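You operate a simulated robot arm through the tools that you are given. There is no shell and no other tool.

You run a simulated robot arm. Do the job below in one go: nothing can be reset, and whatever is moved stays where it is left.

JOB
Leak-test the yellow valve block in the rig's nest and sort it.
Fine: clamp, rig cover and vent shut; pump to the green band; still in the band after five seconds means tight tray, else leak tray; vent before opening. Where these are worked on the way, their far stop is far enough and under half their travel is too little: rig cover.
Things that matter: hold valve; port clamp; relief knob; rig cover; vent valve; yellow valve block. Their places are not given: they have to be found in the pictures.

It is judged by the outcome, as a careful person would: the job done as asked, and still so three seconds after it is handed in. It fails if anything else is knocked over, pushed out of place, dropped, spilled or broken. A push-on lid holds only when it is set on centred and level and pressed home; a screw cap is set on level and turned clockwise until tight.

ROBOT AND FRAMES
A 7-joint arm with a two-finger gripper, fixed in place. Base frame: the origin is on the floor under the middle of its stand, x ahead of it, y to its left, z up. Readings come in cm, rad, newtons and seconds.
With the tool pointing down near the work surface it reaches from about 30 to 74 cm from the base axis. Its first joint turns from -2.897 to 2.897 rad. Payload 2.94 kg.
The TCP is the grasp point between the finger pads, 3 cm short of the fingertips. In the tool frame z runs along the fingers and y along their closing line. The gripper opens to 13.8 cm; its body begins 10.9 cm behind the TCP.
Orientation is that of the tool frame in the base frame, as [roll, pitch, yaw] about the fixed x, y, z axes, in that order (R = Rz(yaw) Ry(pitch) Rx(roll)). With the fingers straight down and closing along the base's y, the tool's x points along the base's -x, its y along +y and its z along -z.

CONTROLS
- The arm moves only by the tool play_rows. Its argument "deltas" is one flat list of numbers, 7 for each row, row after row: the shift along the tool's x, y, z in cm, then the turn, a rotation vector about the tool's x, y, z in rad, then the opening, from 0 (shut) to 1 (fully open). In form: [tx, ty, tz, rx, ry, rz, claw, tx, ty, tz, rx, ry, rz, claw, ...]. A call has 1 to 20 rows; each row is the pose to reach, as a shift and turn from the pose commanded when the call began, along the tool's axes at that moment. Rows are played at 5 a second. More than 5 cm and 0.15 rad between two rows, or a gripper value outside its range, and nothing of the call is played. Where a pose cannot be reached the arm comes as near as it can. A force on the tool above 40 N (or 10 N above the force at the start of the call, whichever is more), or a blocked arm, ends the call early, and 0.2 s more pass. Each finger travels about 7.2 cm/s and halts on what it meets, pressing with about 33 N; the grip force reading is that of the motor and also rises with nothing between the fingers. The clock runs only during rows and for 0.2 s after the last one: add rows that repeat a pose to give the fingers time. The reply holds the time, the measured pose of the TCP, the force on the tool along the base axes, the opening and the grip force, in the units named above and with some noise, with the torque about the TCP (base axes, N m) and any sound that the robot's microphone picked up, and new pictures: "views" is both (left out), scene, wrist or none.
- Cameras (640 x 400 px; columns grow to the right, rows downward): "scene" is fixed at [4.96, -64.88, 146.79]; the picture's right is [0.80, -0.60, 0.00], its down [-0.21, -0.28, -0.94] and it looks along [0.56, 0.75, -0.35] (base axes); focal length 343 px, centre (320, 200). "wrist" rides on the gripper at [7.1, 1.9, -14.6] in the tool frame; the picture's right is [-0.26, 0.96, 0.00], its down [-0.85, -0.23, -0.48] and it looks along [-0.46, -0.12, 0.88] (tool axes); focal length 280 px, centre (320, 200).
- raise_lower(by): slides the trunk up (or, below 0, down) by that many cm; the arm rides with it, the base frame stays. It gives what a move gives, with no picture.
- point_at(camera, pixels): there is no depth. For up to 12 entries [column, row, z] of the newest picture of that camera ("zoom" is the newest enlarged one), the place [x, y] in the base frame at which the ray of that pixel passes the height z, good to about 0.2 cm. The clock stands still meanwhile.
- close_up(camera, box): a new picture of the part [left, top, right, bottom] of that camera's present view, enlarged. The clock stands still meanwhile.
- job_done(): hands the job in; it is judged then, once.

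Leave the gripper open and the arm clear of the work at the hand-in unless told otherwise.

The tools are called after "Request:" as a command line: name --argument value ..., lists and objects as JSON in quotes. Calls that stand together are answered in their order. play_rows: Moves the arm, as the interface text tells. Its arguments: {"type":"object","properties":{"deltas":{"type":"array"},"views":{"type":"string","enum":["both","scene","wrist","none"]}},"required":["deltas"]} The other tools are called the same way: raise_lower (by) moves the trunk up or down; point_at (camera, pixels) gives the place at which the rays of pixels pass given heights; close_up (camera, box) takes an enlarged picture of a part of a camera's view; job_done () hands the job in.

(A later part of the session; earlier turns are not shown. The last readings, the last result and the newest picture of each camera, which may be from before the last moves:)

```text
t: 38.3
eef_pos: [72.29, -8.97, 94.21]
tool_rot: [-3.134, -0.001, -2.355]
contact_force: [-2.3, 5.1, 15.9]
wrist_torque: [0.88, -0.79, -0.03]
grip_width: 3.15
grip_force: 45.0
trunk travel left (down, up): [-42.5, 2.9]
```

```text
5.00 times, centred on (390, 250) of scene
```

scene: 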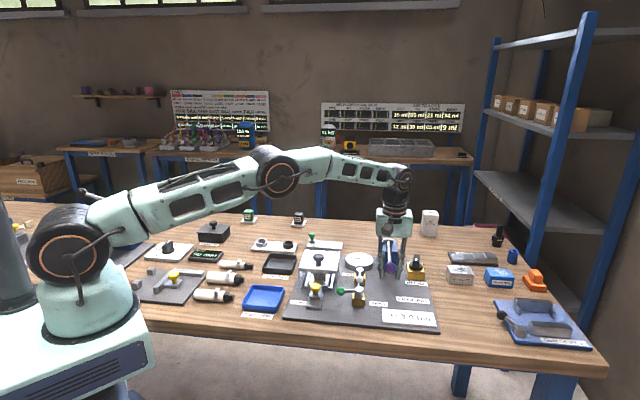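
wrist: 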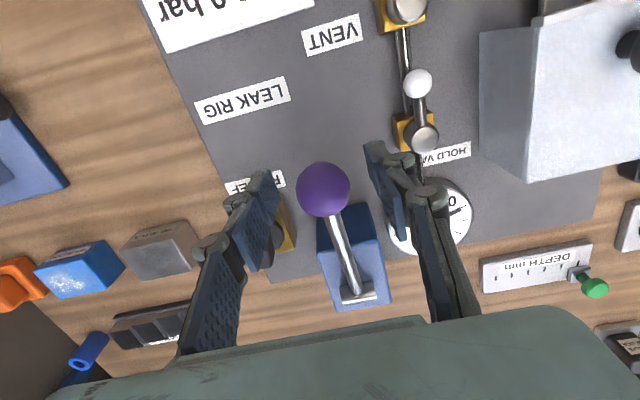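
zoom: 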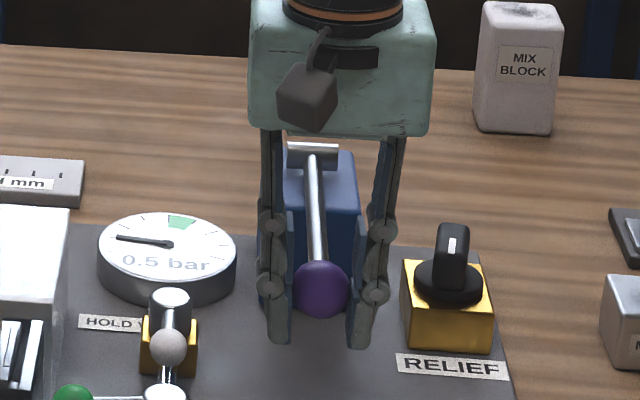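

The gauge jumped to 0.5 bar at the bottom of the stroke, so one tick is about 0.5 bar and the green band lies around 2.0–2.5. I bring the lever back up along the arc.

Request:
play_rows --deltas '[0.12, 0, -1.1, 0, 0, 0, 0.15, 0.16, 0, -2.1, 0, 0, 0, 0.15, 0.12, 0, -3.1, 0, 0, 0, 0.15, 0.02, 0, -4.1, 0, 0, 0, 0.15, -0.16, 0, -5.1, 0, 0, 0, 0.15, -0.37, 0, -6.0, 0, 0, 0, 0.15]' --views "scene"

Request:
close_up --camera "scene" --box '[345, 210, 435, 290]'

```text
t: 39.7
eef_pos: [72.5, -8.8, 99.75]
tool_rot: [3.139, -0.006, -2.355]
contact_force: [-16.3, 2.9, -15.6]
wrist_torque: [-0.28, 0.2, 0.05]
grip_width: 3.14
grip_force: 45.1
trunk travel left (down, up): [-42.5, 2.9]
```

scene: 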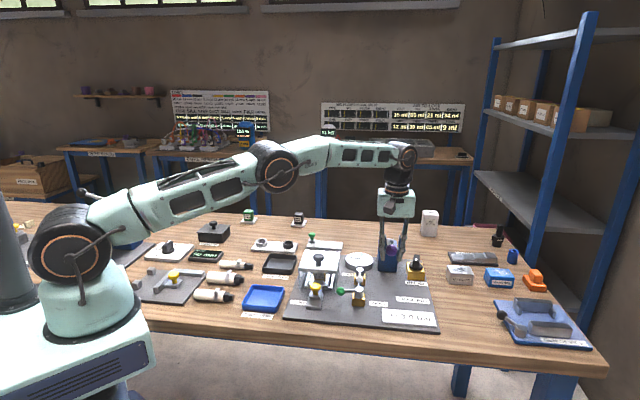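

```text
5.00 times, centred on (390, 250) of scene
```

zoom: 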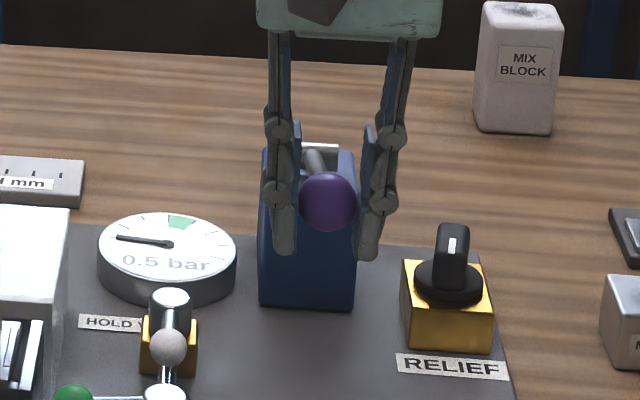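

The pressure holds at 0.5 bar. I do the second full stroke, down and up, and read again.

Request:
play_rows --deltas '[0.28, 0, 1.7, 0, 0, 0, 0.15, 0.48, 0, 3.4, 0, 0, 0, 0.15, 0.5, 0, 4.9, 0, 0, 0, 0.15, 0.38, 0, 6.4, 0, 0, 0, 0.15, 0.38, 0, 6.4, 0, 0, 0, 0.15, 0.5, 0, 4.9, 0, 0, 0, 0.15, 0.48, 0, 3.4, 0, 0, 0, 0.15, 0.28, 0, 1.7, 0, 0, 0, 0.15, 0.05, 0, 0.4, 0, 0, 0, 0.15]' --views "scene"

Request:
close_up --camera "scene" --box '[345, 210, 435, 290]'

```text
t: 41.7
eef_pos: [72.6, -8.7, 99.75]
tool_rot: [-3.14, -0.006, -2.353]
contact_force: [-11.3, 5.3, -9.3]
wrist_torque: [0.03, -0.16, 0.06]
grip_width: 3.24
grip_force: 13.3
trunk travel left (down, up): [-42.5, 2.9]
```

scene: 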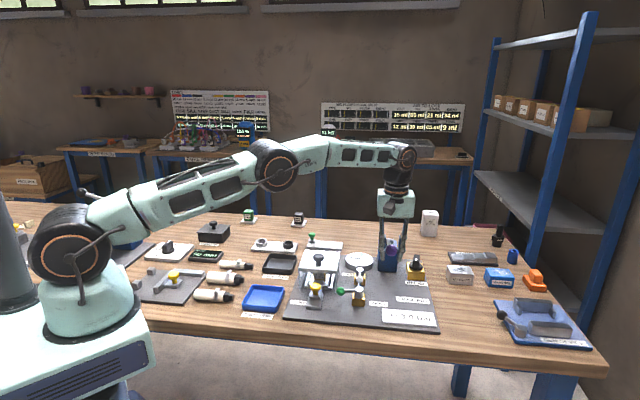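

```text
5.00 times, centred on (390, 250) of scene
```

zoom: 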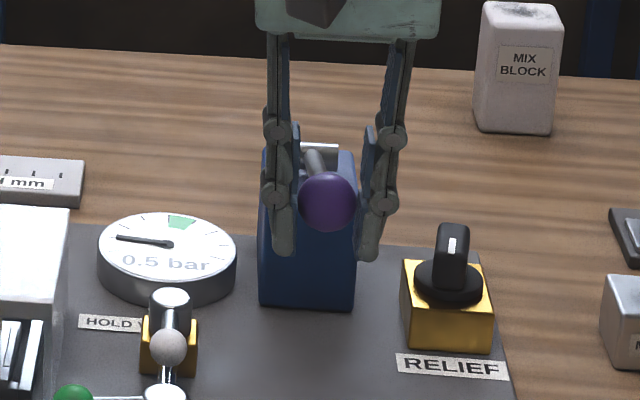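

It still reads 0.5 bar; that fast stroke may not have gone low enough. I go down again and check at the bottom.

Request:
play_rows --deltas '[0.25, 0, 1.5, 0, 0, 0, 0.12, 0.42, 0, 3.0, 0, 0, 0, 0.12, 0.45, 0, 4.5, 0, 0, 0, 0.12, 0.35, 0, 6.0, 0, 0, 0, 0.12, 0.32, 0, 6.3, 0, 0, 0, 0.12]' --views "scene"

Request:
close_up --camera "scene" --box '[345, 210, 435, 290]'

```text
t: 42.9
eef_pos: [72.32, -9.13, 93.6]
tool_rot: [-3.136, -0.004, -2.353]
contact_force: [-13.2, 3.7, 10.6]
wrist_torque: [0.53, -0.78, 0.04]
grip_width: 3.11
grip_force: 45.0
trunk travel left (down, up): [-42.5, 2.9]
```

scene: 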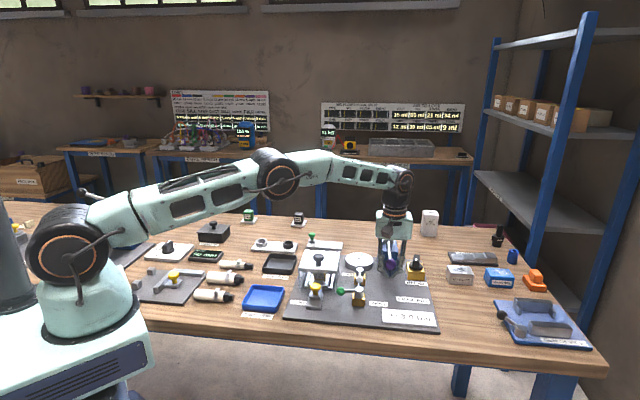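

```text
5.00 times, centred on (390, 250) of scene
```

zoom: 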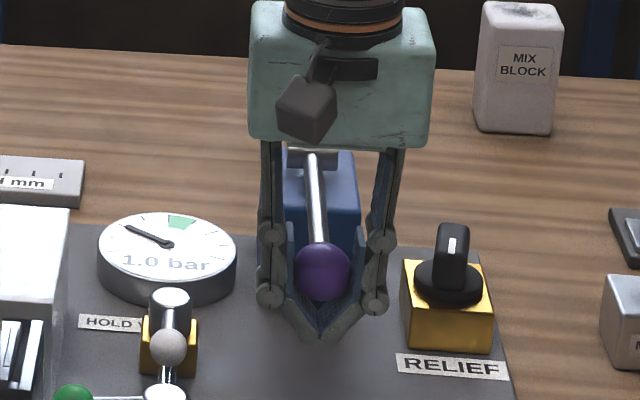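

The gauge now reads 1.0 bar. The ball sits in the crook of the fingers, which is a good hold for lifting. I do one more up-and-down cycle with a short hold at each end.

Request:
play_rows --deltas '[0.1, 0, -1.5, 0, 0, 0, 0.12, 0.12, 0, -3.0, 0, 0, 0, 0.12, 0.0, 0, -4.5, 0, 0, 0, 0.12, -0.25, 0, -5.7, 0, 0, 0, 0.12, -0.25, 0, -5.7, 0, 0, 0, 0.12, 0.0, 0, -4.5, 0, 0, 0, 0.12, 0.12, 0, -3.0, 0, 0, 0, 0.12, 0.1, 0, -1.5, 0, 0, 0, 0.12, 0, 0, 0, 0, 0, 0, 0.12, 0, 0, 0.2, 0, 0, 0, 0.12, 0, 0, 0.2, 0, 0, 0, 0.12]' --views "scene"

Request:
close_up --camera "scene" --box '[345, 210, 435, 290]'

```text
t: 44.1
eef_pos: [72.49, -8.72, 97.71]
tool_rot: [3.131, -0.01, -2.353]
contact_force: [12.8, -2.0, -17.2]
wrist_torque: [0.02, -0.06, 0.01]
grip_width: 3.11
grip_force: 44.6
trunk travel left (down, up): [-42.5, 2.9]
stopped in row 5: the force on the tool passed its limit at 42 N (the readings are from after the stop); the commanded pose is now the measured one
```

scene: 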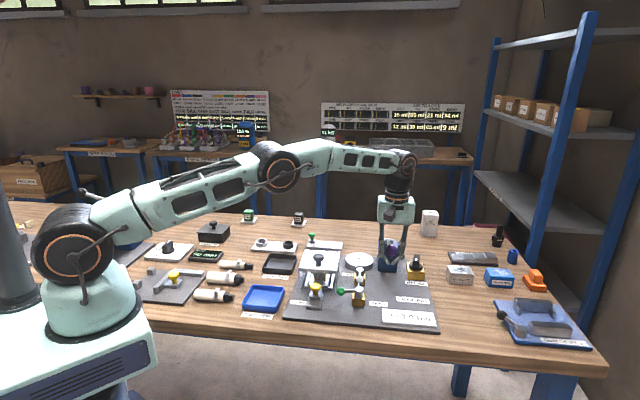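

```text
5.00 times, centred on (390, 250) of scene
```

zoom: 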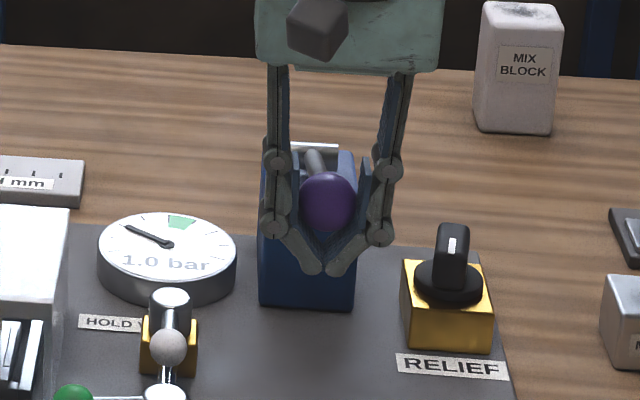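

The lever is at its top (1.0 bar holding), but the ball has slipped to 2 cm above the grasp point. I open, rise 2.2 cm and regrip squarely.

Request:
play_rows --deltas '[0, 0, 0, 0, 0, 0, 0.4, 0, 0, 0, 0, 0, 0, 0.4, 0, 0, -2.2, 0, 0, 0, 0.4, 0, 0, -2.4, 0, 0, 0, 0.15, 0, 0, -2.4, 0, 0, 0, 0.12, 0, 0, -2.4, 0, 0, 0, 0.12]' --views "scene"

Request:
close_up --camera "scene" --box '[345, 210, 435, 290]'

```text
t: 45.5
eef_pos: [72.31, -8.93, 100.64]
tool_rot: [3.133, -0.009, -2.355]
contact_force: [2.4, -2.9, -0.6]
wrist_torque: [-0.15, 0.02, -0.03]
grip_width: 3.19
grip_force: 44.9
trunk travel left (down, up): [-42.5, 2.9]
```

scene: 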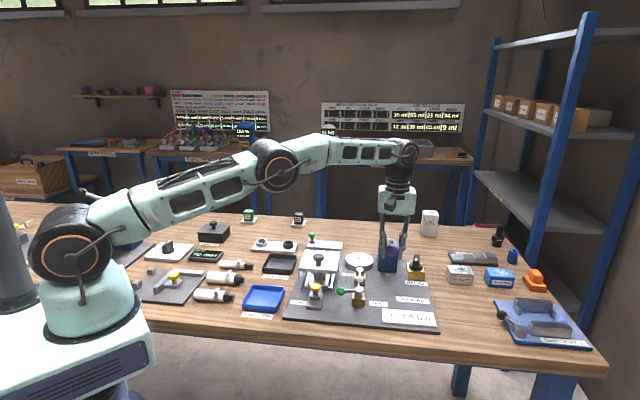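

```text
5.00 times, centred on (390, 250) of scene
```

zoom: 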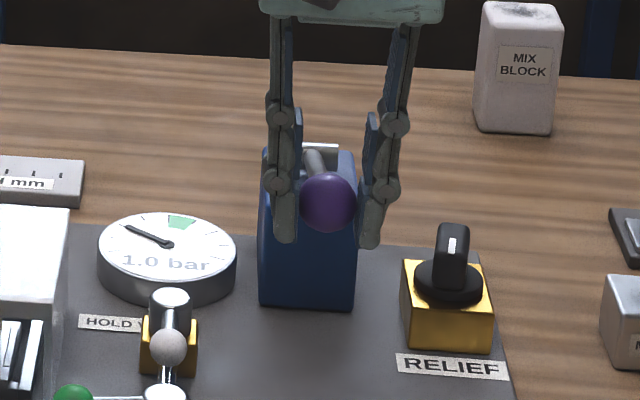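

Gripped squarely, 1.0 bar. I do the next downstroke.

Request:
play_rows --deltas '[0.27, 0, 1.6, 0, 0, 0, 0.12, 0.45, 0, 3.2, 0, 0, 0, 0.12, 0.5, 0, 4.8, 0, 0, 0, 0.12, 0.42, 0, 6.0, 0, 0, 0, 0.12, 0.38, 0, 6.6, 0, 0, 0, 0.12, 0.38, 0, 6.6, 0, 0, 0, 0.12]' --views "scene"

Request:
close_up --camera "scene" --box '[345, 210, 435, 290]'

```text
t: 46.9
eef_pos: [72.14, -9.22, 94.31]
tool_rot: [3.141, -0.004, -2.355]
contact_force: [15.3, -13.4, 17.3]
wrist_torque: [0.23, -0.45, -0.19]
grip_width: 3.16
grip_force: 44.7
trunk travel left (down, up): [-42.5, 2.9]
```

scene: 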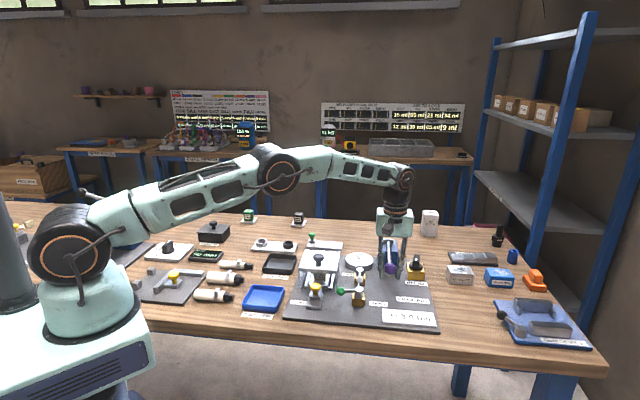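

```text
5.00 times, centred on (390, 250) of scene
```

zoom: 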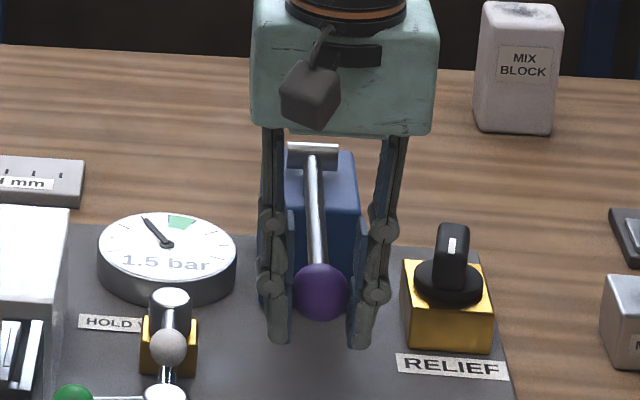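

The gauge reads 1.5 bar. I take a closer look at the needle and the band.

Request:
close_up --camera "scene" --box '[343, 250, 375, 272]'

```text
16.00 times, centred on (359, 261) of scene
```

zoom: 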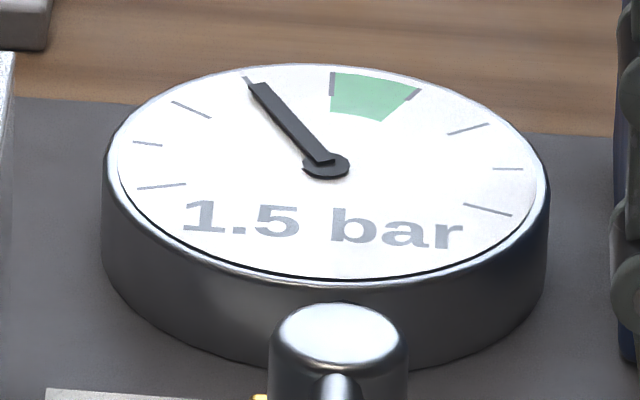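

The needle is on the third tick: 0.5 bar per tick, so the band runs from 2.0 to 2.5. I do the next cycle, up and down.

Request:
play_rows --deltas '[0.12, 0, -1.5, 0, 0, 0, 0.12, 0.14, 0, -3.0, 0, 0, 0, 0.12, 0.02, 0, -4.4, 0, 0, 0, 0.12, -0.2, 0, -5.6, 0, 0, 0, 0.12, -0.2, 0, -5.7, 0, 0, 0, 0.12]' --views "scene"

Request:
close_up --camera "scene" --box '[345, 210, 435, 290]'

```text
t: 48.1
eef_pos: [72.33, -9.03, 99.55]
tool_rot: [3.132, -0.013, -2.352]
contact_force: [7.0, -15.8, -6.5]
wrist_torque: [-1.03, 0.94, -0.11]
grip_width: 3.19
grip_force: 44.3
trunk travel left (down, up): [-42.5, 2.9]
```

scene: 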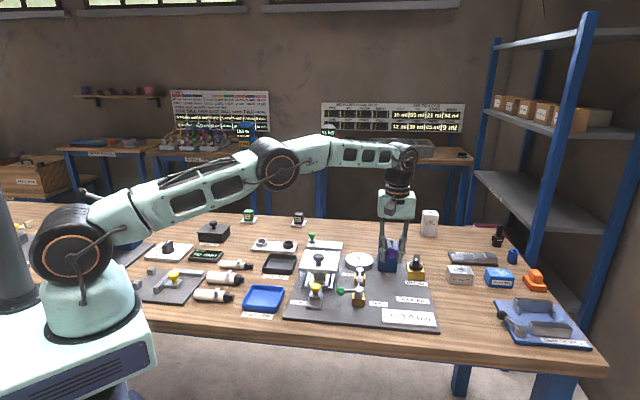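

```text
5.00 times, centred on (390, 250) of scene
```

zoom: 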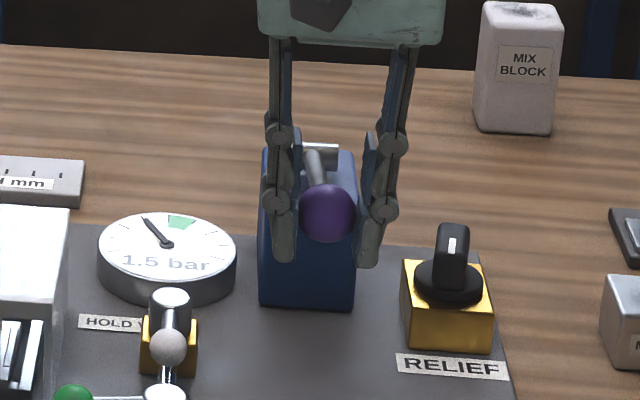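

The lever is just short of its top. I lift 0.6 cm more, then do the downstroke.

Request:
play_rows --deltas '[-0.15, 0, -0.6, 0, 0, 0, 0.12, -0.15, 0, -0.7, 0, 0, 0, 0.12, 0.15, 0, 0.8, 0, 0, 0, 0.12, 0.35, 0, 2.4, 0, 0, 0, 0.12, 0.4, 0, 4.0, 0, 0, 0, 0.12, 0.32, 0, 5.3, 0, 0, 0, 0.12, 0.25, 0, 6.0, 0, 0, 0, 0.12, 0.25, 0, 6.0, 0, 0, 0, 0.12]' --views "scene"

Request:
close_up --camera "scene" --box '[345, 210, 435, 290]'

Request:
close_up --camera "scene" --box '[343, 250, 375, 272]'

```text
t: 49.9
eef_pos: [71.96, -9.41, 93.46]
tool_rot: [3.131, -0.011, -2.352]
contact_force: [15.1, -13.9, 0.2]
wrist_torque: [-0.28, 0.57, -0.05]
grip_width: 3.15
grip_force: 44.3
trunk travel left (down, up): [-42.5, 2.9]
```

scene: 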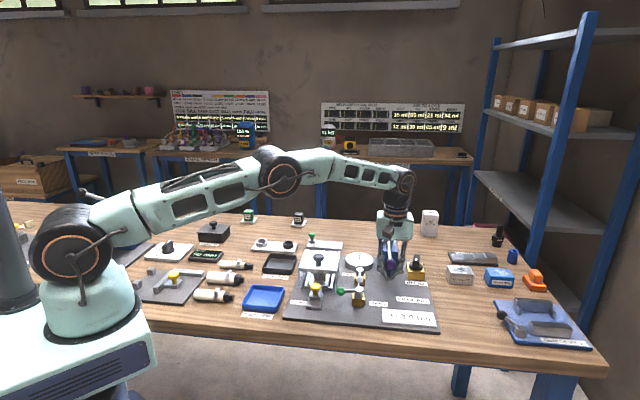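

```text
5.00 times, centred on (390, 250) of scene
```

zoom: 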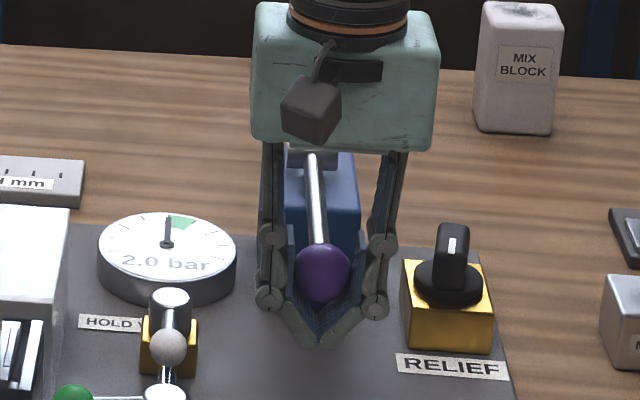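

```text
16.00 times, centred on (359, 261) of scene
```

zoom: 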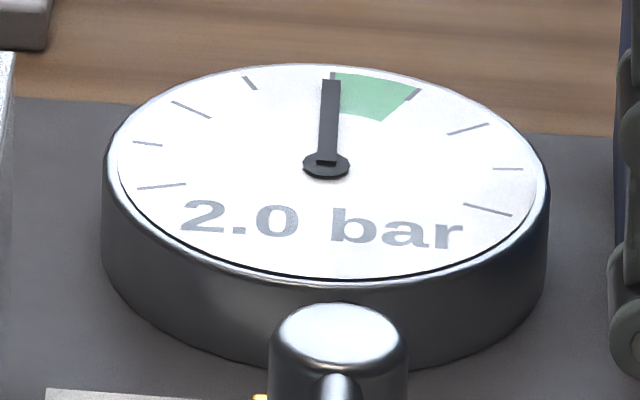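

The gauge reads 2.0 bar, the needle right at the band's lower edge. I lift the lever back up slowly and watch whether the pressure holds.

Request:
play_rows --deltas '[0.12, 0, -1.5, 0, 0, 0, 0.12, 0.14, 0, -3.0, 0, 0, 0, 0.12, 0.02, 0, -4.2, 0, 0, 0, 0.12, -0.2, 0, -5.2, 0, 0, 0, 0.12, -0.2, 0, -5.2, 0, 0, 0, 0.12, -0.2, 0, -5.2, 0, 0, 0, 0.12]' --views "scene"

Request:
close_up --camera "scene" --box '[345, 210, 435, 290]'

Request:
close_up --camera "scene" --box '[343, 250, 375, 272]'

```text
t: 51.0
eef_pos: [72.1, -9.01, 97.8]
tool_rot: [3.124, -0.016, -2.354]
contact_force: [18.8, -4.5, -20.8]
wrist_torque: [0.08, -0.13, -0.08]
grip_width: 3.14
grip_force: 44.6
trunk travel left (down, up): [-42.5, 2.9]
stopped in row 5: the force on the tool passed its limit at 41 N (the readings are from after the stop); the commanded pose is now the measured one
```

scene: 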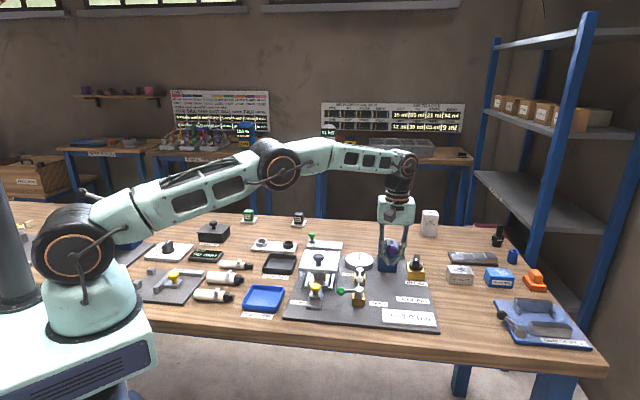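

```text
5.00 times, centred on (390, 250) of scene
```

zoom: 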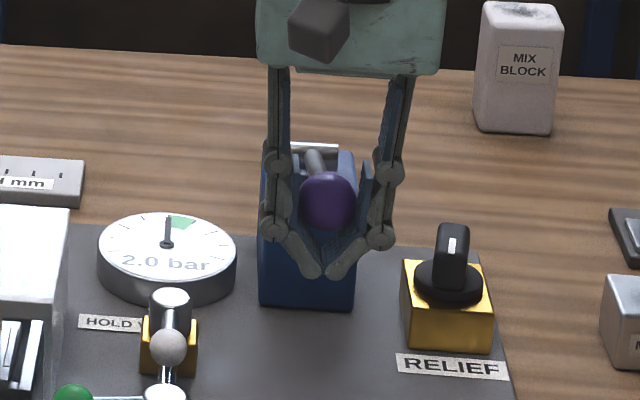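

```text
16.00 times, centred on (359, 261) of scene
```

zoom: 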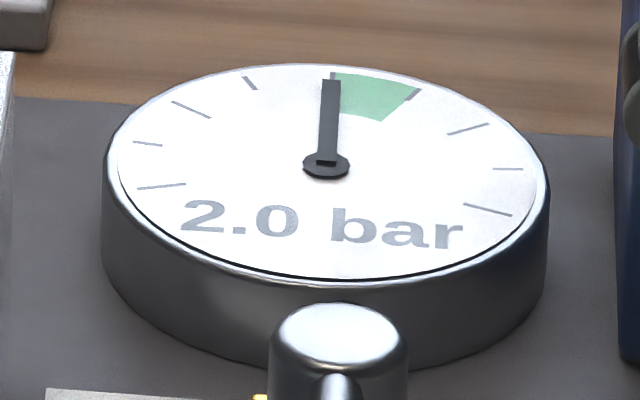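

It still reads 2.0 bar. I regrip the ball squarely while waiting until more than five seconds have passed since the last stroke (t ≈ 49.5).

Request:
play_rows --deltas '[0, 0, 0, 0, 0, 0, 0.4, 0, 0, 0, 0, 0, 0, 0.4, 0, 0, -2.2, 0, 0, 0, 0.4, 0, 0, -2.4, 0, 0, 0, 0.4, 0, 0, -2.4, 0, 0, 0, 0.4, 0, 0, -2.4, 0, 0, 0, 0.4, 0, 0, -2.4, 0, 0, 0, 0.4, 0, 0, -2.4, 0, 0, 0, 0.4, 0, 0, -2.4, 0, 0, 0, 0.4, 0, 0, -2.4, 0, 0, 0, 0.4, 0, 0, -2.4, 0, 0, 0, 0.4, 0, 0, -2.4, 0, 0, 0, 0.4, 0, 0, -2.4, 0, 0, 0, 0.4, 0, 0, -2.4, 0, 0, 0, 0.4, 0, 0, -2.4, 0, 0, 0, 0.4, 0, 0, -2.4, 0, 0, 0, 0.4, 0, 0, -2.4, 0, 0, 0, 0.4, 0, 0, -2.4, 0, 0, 0, 0.4, 0, 0, -2.4, 0, 0, 0, 0.4, 0, 0, -2.4, 0, 0, 0, 0.4]' --views "scene"

Request:
close_up --camera "scene" --box '[343, 250, 375, 272]'

Request:
close_up --camera "scene" --box '[345, 210, 435, 290]'

```text
t: 55.2
eef_pos: [71.9, -9.04, 100.74]
tool_rot: [3.126, -0.014, -2.354]
contact_force: [-1.0, -0.1, 1.1]
wrist_torque: [0.01, 0.05, -0.01]
grip_width: 5.55
grip_force: 0.1
trunk travel left (down, up): [-42.5, 2.9]
```

scene: 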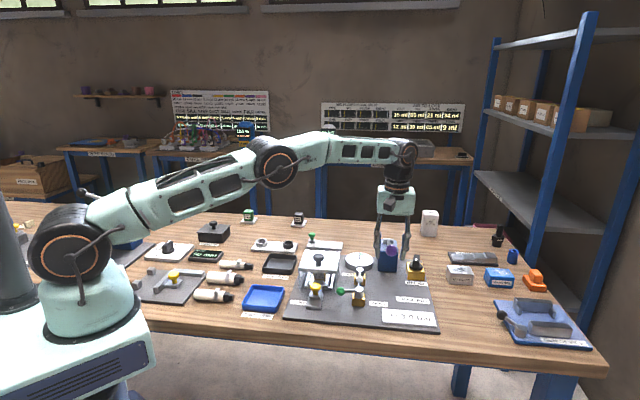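

```text
16.00 times, centred on (359, 261) of scene
```

zoom: 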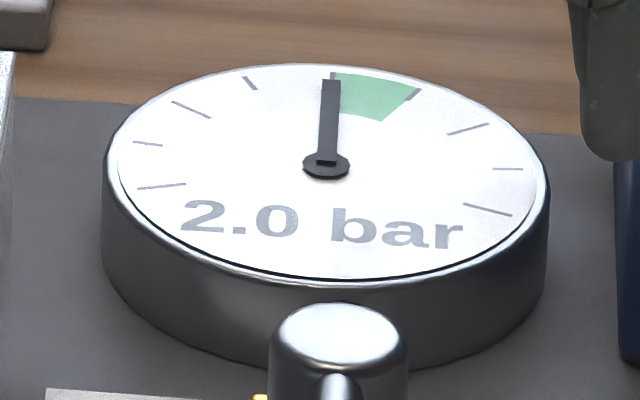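

```text
5.00 times, centred on (390, 250) of scene
```

zoom: 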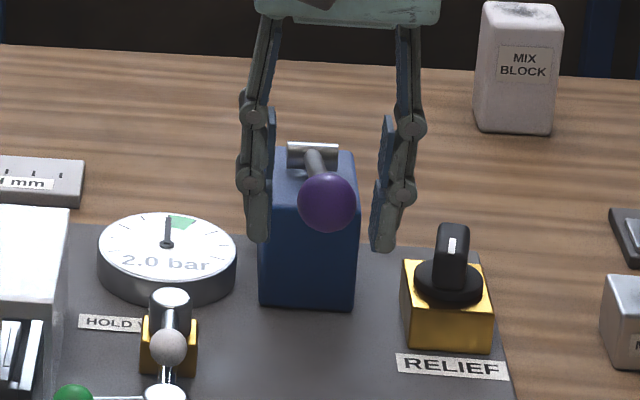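

The gauge held 2.0 bar for more than five seconds without the needle moving. It sits right at the band's edge, so I look closer at the needle against the band.

Request:
close_up --camera "scene" --box '[355, 252, 367, 260]'

Request:
close_up --camera "wrist" --box '[360, 150, 480, 260]'

```text
16.00 times, centred on (361, 256) of scene
```

zoom: 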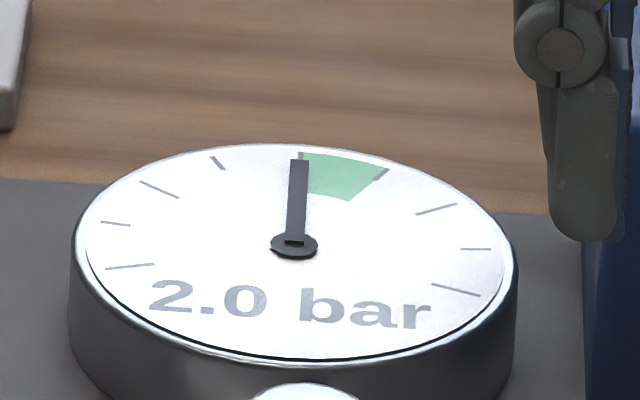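

```text
3.64 times, centred on (420, 205) of wrist
```

zoom: 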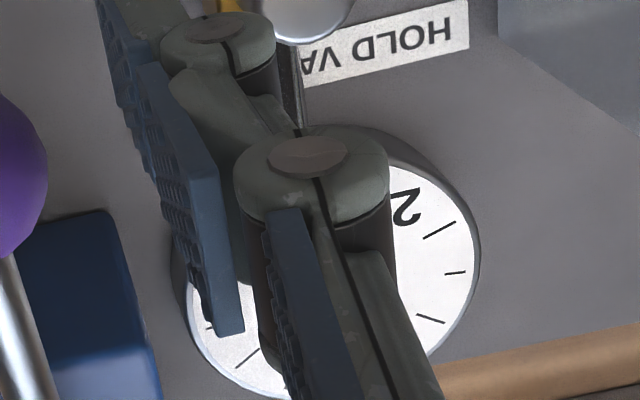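

The dial shows the needle exactly on the band's lower edge tick, with no decay at all in five seconds. To be well inside any doubt I'll add one more stroke (to 2.5, below the 3.0 relief lift) and repeat the five-second hold. First I close on the ball again.

Request:
play_rows --deltas '[-0.3, 0.1, 0.1, 0, 0, 0, 0.4, -0.3, 0.1, 0.1, 0, 0, 0, 0.15, -0.3, 0.1, 0.1, 0, 0, 0, 0.12, -0.3, 0.1, 0.1, 0, 0, 0, 0.12]' --views "none"

Request:
close_up --camera "scene" --box '[345, 210, 435, 290]'

```text
t: 56.2
eef_pos: [72.26, -8.91, 100.6]
tool_rot: [3.132, -0.012, -2.354]
contact_force: [20.9, -13.1, 0.0]
wrist_torque: [-0.2, -0.27, -0.2]
grip_width: 3.21
grip_force: 45.3
trunk travel left (down, up): [-42.5, 2.9]
```

```text
5.00 times, centred on (390, 250) of scene
```

zoom: 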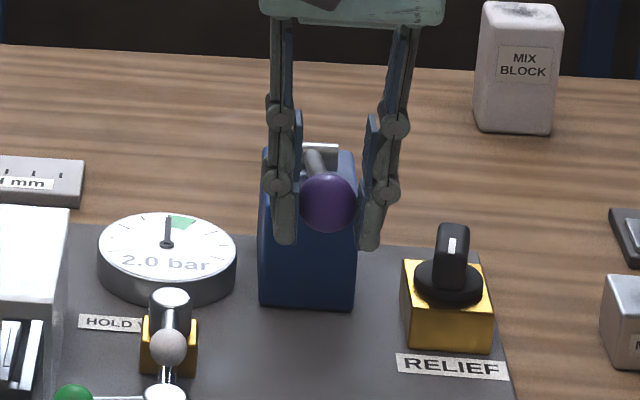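

Gripped, though there is some sideways pull, so I relieve that by 0.3 cm and then do a single downstroke.

Request:
play_rows --deltas '[0, -0.3, 0, 0, 0, 0, 0.12, 0.27, -0.3, 1.6, 0, 0, 0, 0.12, 0.45, -0.3, 3.2, 0, 0, 0, 0.12, 0.5, -0.3, 4.8, 0, 0, 0, 0.12, 0.42, -0.3, 6.0, 0, 0, 0, 0.12, 0.38, -0.3, 6.6, 0, 0, 0, 0.12, 0.38, -0.3, 6.6, 0, 0, 0, 0.12]' --views "scene"

Request:
close_up --camera "scene" --box '[345, 210, 435, 290]'

Request:
close_up --camera "scene" --box '[343, 250, 375, 272]'

```text
t: 57.9
eef_pos: [72.01, -9.25, 94.26]
tool_rot: [3.133, -0.007, -2.356]
contact_force: [20.5, -14.2, 17.3]
wrist_torque: [0.38, -0.6, -0.21]
grip_width: 3.17
grip_force: 45.5
trunk travel left (down, up): [-42.5, 2.9]
```

scene: 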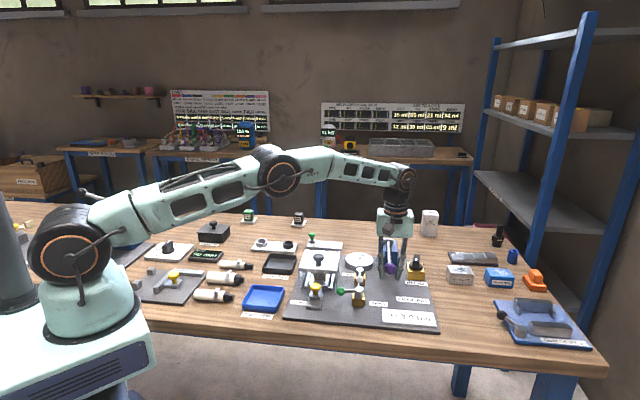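

```text
5.00 times, centred on (390, 250) of scene
```

zoom: 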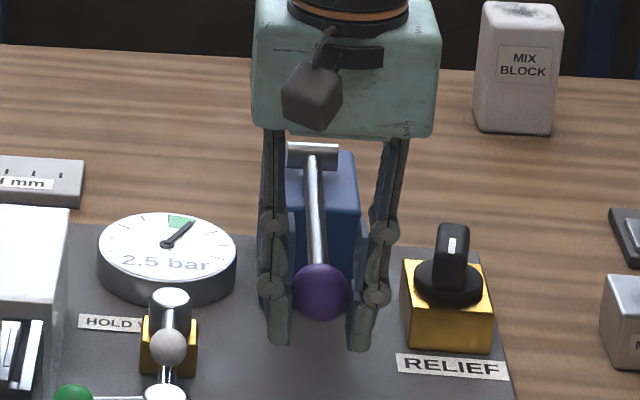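

```text
16.00 times, centred on (359, 261) of scene
```

zoom: 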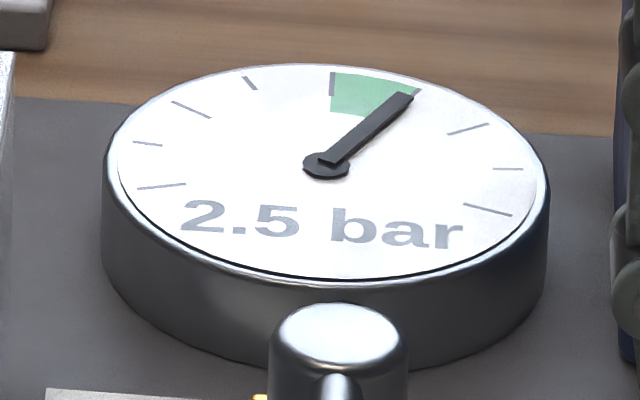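

The gauge reads 2.5 bar, at the upper edge of the band. I let the lever back up, release it and wait out the five seconds.

Request:
play_rows --deltas '[0.12, -0.2, -1.5, 0, 0, 0, 0.12, 0.14, -0.2, -3.0, 0, 0, 0, 0.12, 0.02, -0.2, -4.3, 0, 0, 0, 0.12, -0.2, -0.2, -5.2, 0, 0, 0, 0.12, -0.2, -0.2, -5.2, 0, 0, 0, 0.4, -0.2, -0.2, -5.2, 0, 0, 0, 0.4, -0.2, -0.2, -6.2, 0, 0, 0, 0.4, -0.2, -0.2, -8.5, 0, 0, 0, 0.4, -0.2, -0.2, -11, 0, 0, 0, 0.4, -0.2, -0.2, -11, 0, 0, 0, 0.4, -0.2, -0.2, -11, 0, 0, 0, 0.4, -0.2, -0.2, -11, 0, 0, 0, 0.4, -0.2, -0.2, -11, 0, 0, 0, 0.4, -0.2, -0.2, -11, 0, 0, 0, 0.4, -0.2, -0.2, -11, 0, 0, 0, 0.4, -0.2, -0.2, -11, 0, 0, 0, 0.4, -0.2, -0.2, -11, 0, 0, 0, 0.4, -0.2, -0.2, -11, 0, 0, 0, 0.4, -0.2, -0.2, -11, 0, 0, 0, 0.4, -0.2, -0.2, -11, 0, 0, 0, 0.4]' --views "scene"

Request:
close_up --camera "scene" --box '[345, 210, 435, 290]'

Request:
close_up --camera "scene" --box '[343, 250, 375, 272]'

```text
t: 62.0
eef_pos: [72.15, -9.08, 105.33]
tool_rot: [3.126, -0.014, -2.352]
contact_force: [0.0, -1.0, 0.7]
wrist_torque: [0.02, 0.01, 0.0]
grip_width: 5.53
grip_force: 0.0
trunk travel left (down, up): [-42.5, 2.9]
```

scene: 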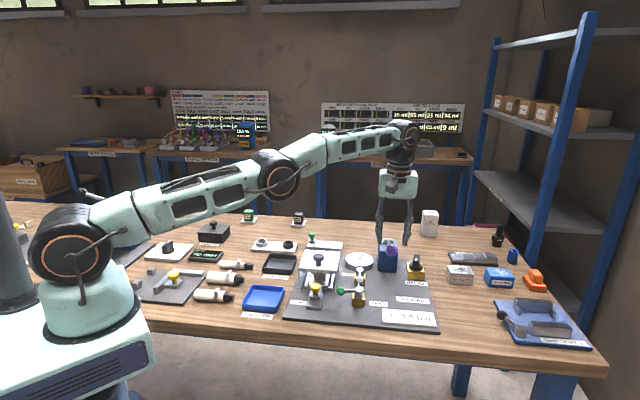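

```text
5.00 times, centred on (390, 250) of scene
```

zoom: 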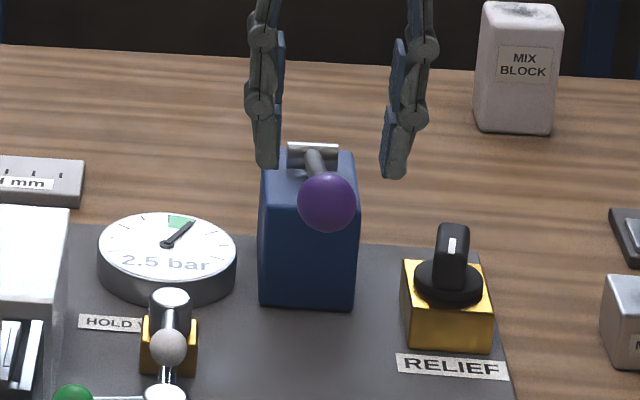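

```text
16.00 times, centred on (359, 261) of scene
```

zoom: 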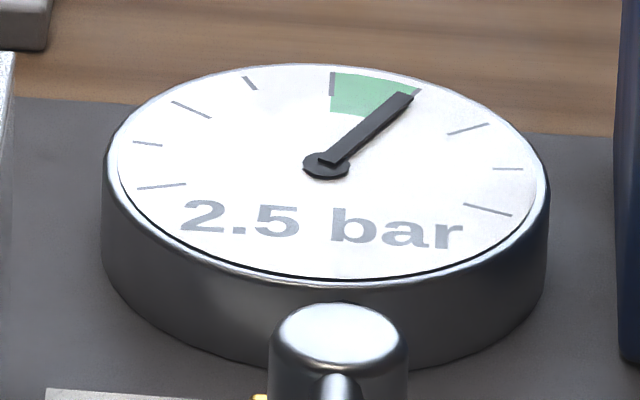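

The gauge still reads 2.5 bar. I now move the closed hand toward the vent lever's back side, staying high; that also carries the wait past five seconds.

Request:
play_rows --deltas '[0, 0, -1.5, 0, 0, 0, 0.4, 1.0, 2.3, -1.5, 0, 0, 0, 0.3, 2.1, 4.7, -1.5, 0, 0, 0, 0.1, 3.2, 7.1, -1.5, 0, 0, 0, 0, 4.3, 9.5, -1.5, 0, 0, 0, 0, 5.27, 11.74, -1.5, 0, 0, 0, 0, 5.27, 11.74, -1.5, 0, 0, 0, 0]' --views "both"

Request:
close_up --camera "scene" --box '[343, 250, 375, 272]'

Request:
close_up --camera "wrist" --box '[220, 40, 460, 220]'

```text
t: 63.6
eef_pos: [59.92, -4.46, 106.83]
tool_rot: [3.126, -0.016, -2.352]
contact_force: [0.4, 0.7, 0.5]
wrist_torque: [0.0, 0.03, 0.03]
grip_width: 0.0
grip_force: 28.3
out of reach, approached as far as the arm can: row 1
trunk travel left (down, up): [-42.5, 2.9]
```

scene: 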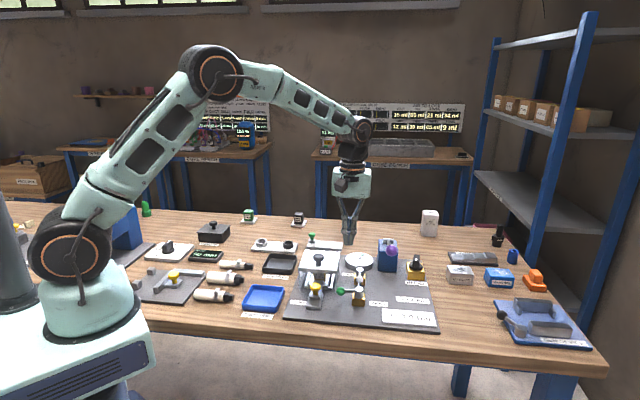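
wrist: 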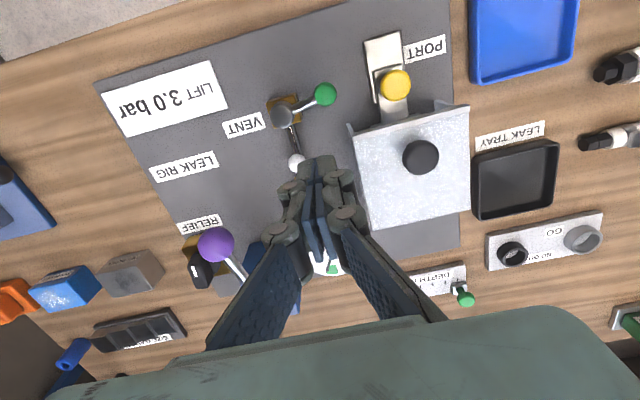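

```text
16.00 times, centred on (359, 261) of scene
```

zoom: 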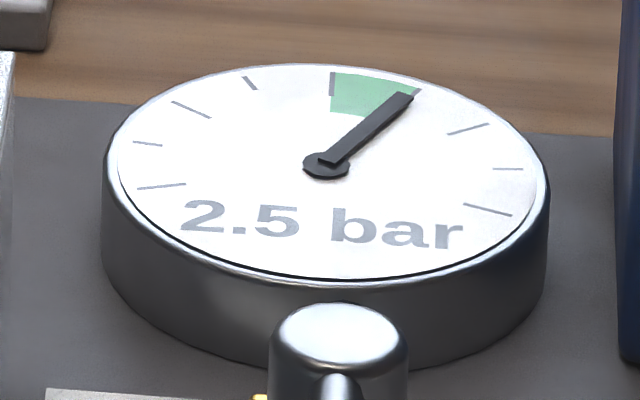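

```text
2.22 times, centred on (340, 130) of wrist
```

zoom: 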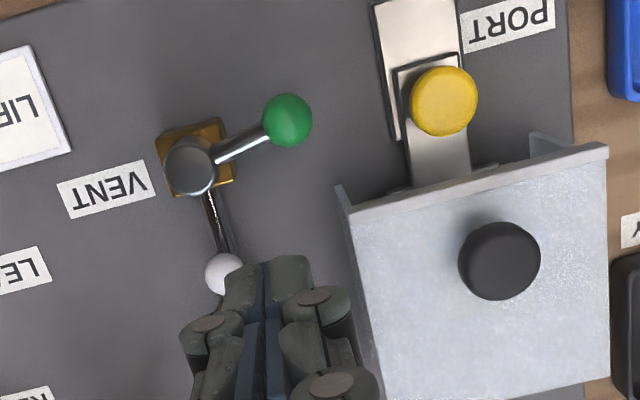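

It still reads 2.5 bar six seconds after the last stroke: the block is tight. Now I'll vent, first fixing the lever's position: ball at wrist (325,94), stem cap (281,114), hood's front-right corner (349,134).

Request:
point_at --camera "wrist" --pixels '[[325.1, 94, 91], [281.4, 114.2, 92.3], [348, 135, 95], [297, 162, 91], [349, 122, 90]]'

```text
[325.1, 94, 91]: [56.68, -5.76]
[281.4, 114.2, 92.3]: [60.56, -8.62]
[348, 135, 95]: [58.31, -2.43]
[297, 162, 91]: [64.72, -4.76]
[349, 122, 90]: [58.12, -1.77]
```

The rod runs from the stem (60.6,-8.6) to the ball (56.7,-5.8). I lower the closed tips between the lever and the hood at about (59.9,-4.9), correcting the hand's slight tilt on the way.

Request:
play_rows --deltas '[0.1, -0.45, 4, 0.0156, -0.016, 0, 0, 0.1, -0.5, 8, 0.0156, -0.016, 0, 0, 0.1, -0.5, 11.5, 0.0156, -0.016, 0, 0, 0.1, -0.5, 11.5, 0.0156, -0.016, 0, 0]' --views "both"

Request:
close_up --camera "wrist" --box '[220, 40, 460, 220]'

Request:
close_up --camera "scene" --box '[310, 250, 390, 310]'

```text
t: 64.7
eef_pos: [60.18, -4.99, 95.16]
tool_rot: [-3.142, 0.002, -2.352]
contact_force: [-0.2, 0.4, -0.6]
wrist_torque: [0.0, -0.02, 0.02]
grip_width: 0.0
grip_force: 28.1
trunk travel left (down, up): [-42.5, 2.9]
```

scene: 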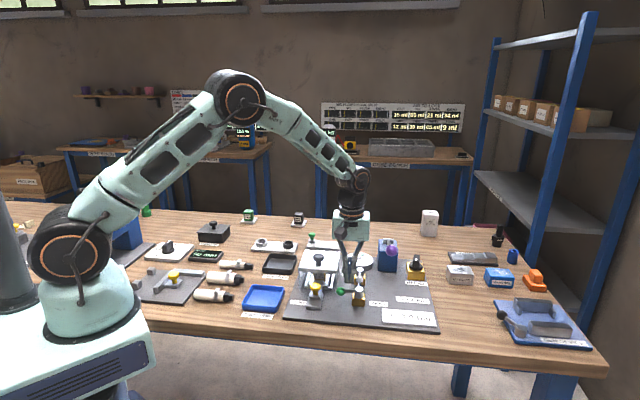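
wrist: 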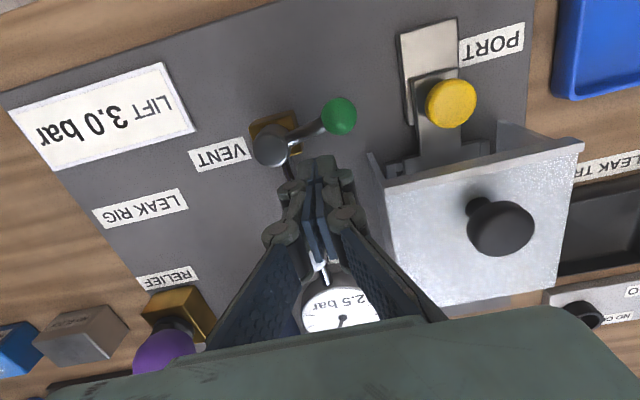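

```text
2.22 times, centred on (340, 130) of wrist
```

zoom: 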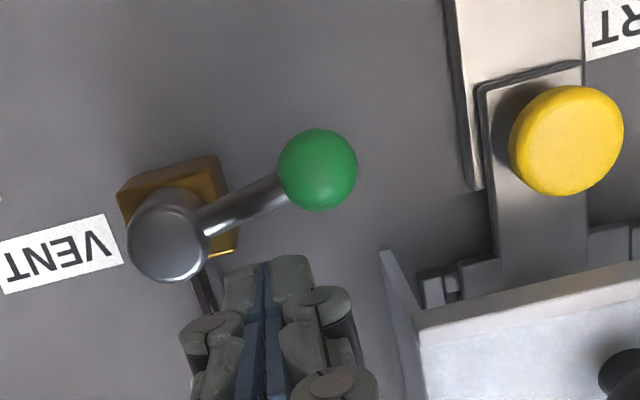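

```text
6.67 times, centred on (350, 280) of scene
```

zoom: 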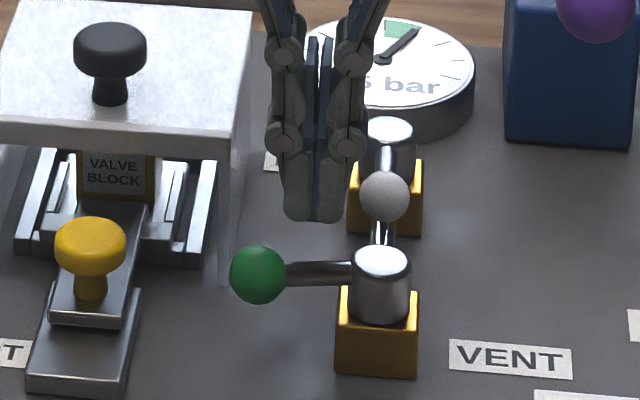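

The tips stand clear between the hood wall and the hold valve, behind the vent rod. I go down the last 2.3 cm and sweep the lever back toward the front, first half way.

Request:
play_rows --deltas '[0, 0, 1.2, 0, 0, 0, 0, 0, 0, 2.35, 0, 0, 0, 0, 0.7, 0.1, 2.35, 0, 0, 0, 0, 1.36, 0.22, 2.35, 0, 0, 0, 0, 1.9, 0.34, 2.35, 0, 0, 0, 0, 2.45, 0.36, 2.35, 0, 0, 0, 0, 3.0, 0.29, 2.35, 0, 0, 0, 0, 3.54, 0.12, 2.35, 0, 0, 0, 0]' --views "both"

Request:
close_up --camera "wrist" --box '[220, 40, 460, 220]'

Request:
close_up --camera "scene" --box '[310, 250, 390, 310]'

```text
t: 66.5
eef_pos: [57.81, -7.56, 92.91]
tool_rot: [-3.14, 0.003, -2.353]
contact_force: [-0.2, 0.1, -0.6]
wrist_torque: [0.02, 0.0, 0.0]
grip_width: 0.01
grip_force: 28.4
trunk travel left (down, up): [-42.5, 2.9]
```

scene: 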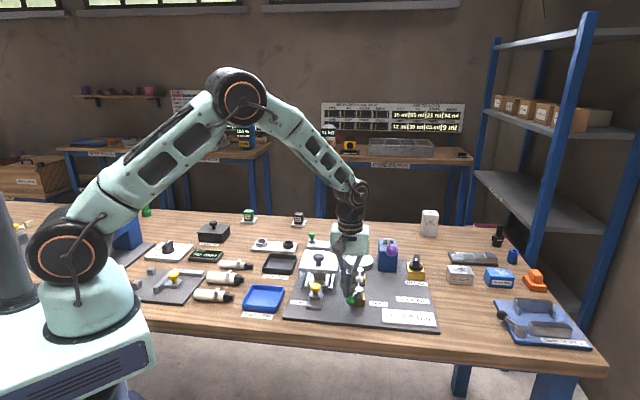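
wrist: 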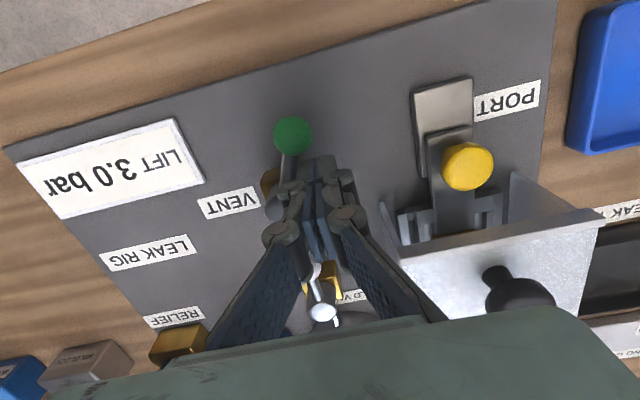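

```text
2.22 times, centred on (340, 130) of wrist
```

zoom: 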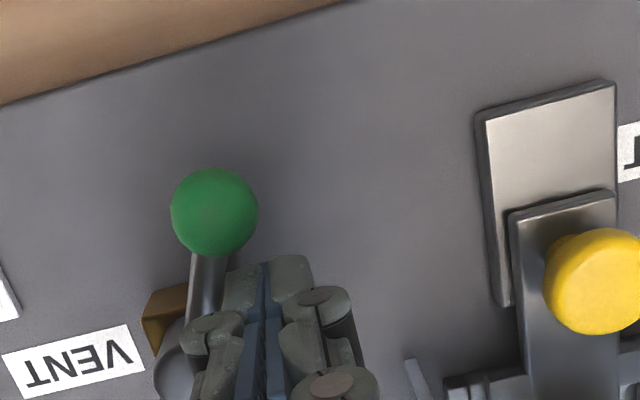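

```text
6.67 times, centred on (350, 280) of scene
```

zoom: 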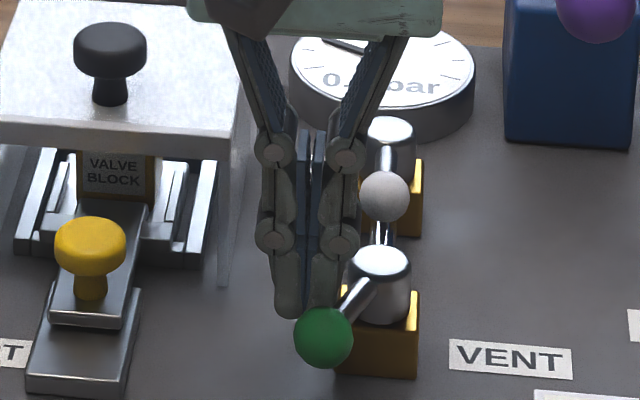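

The gauge already shows "0.…": opening the vent drops the gauge, so the hold valve was open and the test was valid. I finish turning the lever to in-line with the pipe.

Request:
play_rows --deltas '[0.5, -0.25, 0, 0, 0, 0, 0, 0.93, -0.6, 0, 0, 0, 0, 0, 1.31, -1.0, 0, 0, 0, 0, 0, 1.45, -1.3, 0, 0, 0, 0, 0, 1.5, -1.5, 0, 0, 0, 0, 0]' --views "both"

Request:
close_up --camera "wrist" --box '[220, 40, 460, 220]'

Request:
close_up --camera "scene" --box '[310, 250, 390, 310]'

```text
t: 67.7
eef_pos: [57.56, -9.19, 93.13]
tool_rot: [3.14, 0.002, -2.352]
contact_force: [-0.7, 9.0, 0.3]
wrist_torque: [0.2, -0.01, 0.01]
grip_width: 0.01
grip_force: 28.2
trunk travel left (down, up): [-42.5, 2.9]
```

scene: 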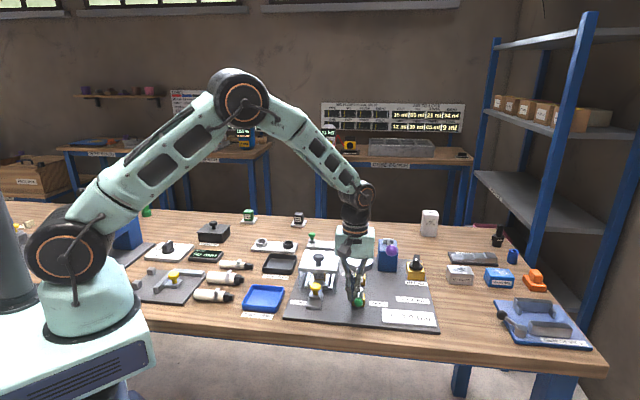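
wrist: 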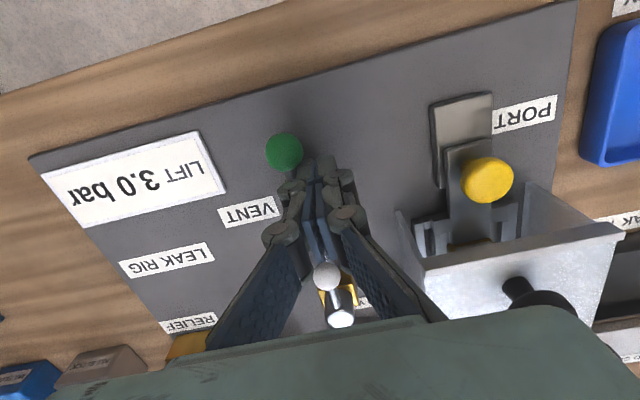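

```text
2.22 times, centred on (340, 130) of wrist
```

zoom: 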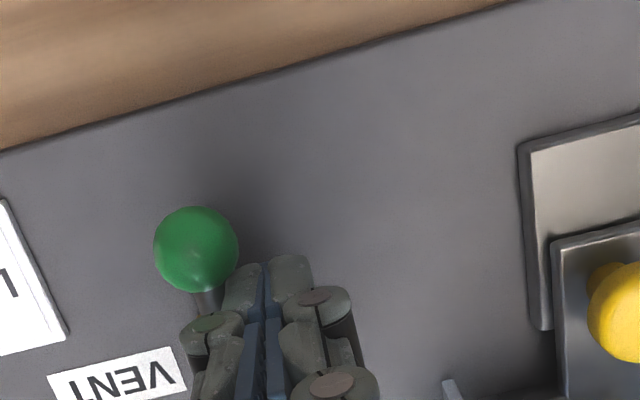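

```text
6.67 times, centred on (350, 280) of scene
```

zoom: 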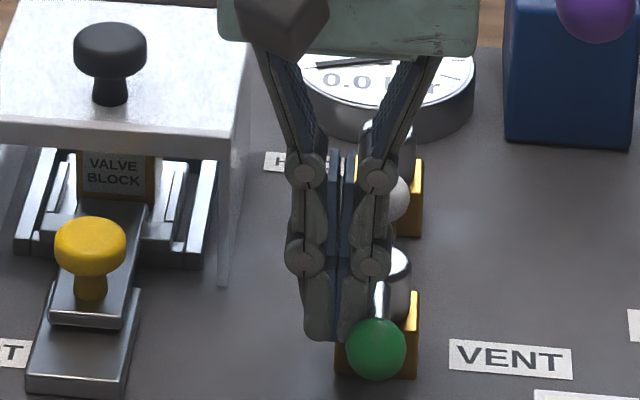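

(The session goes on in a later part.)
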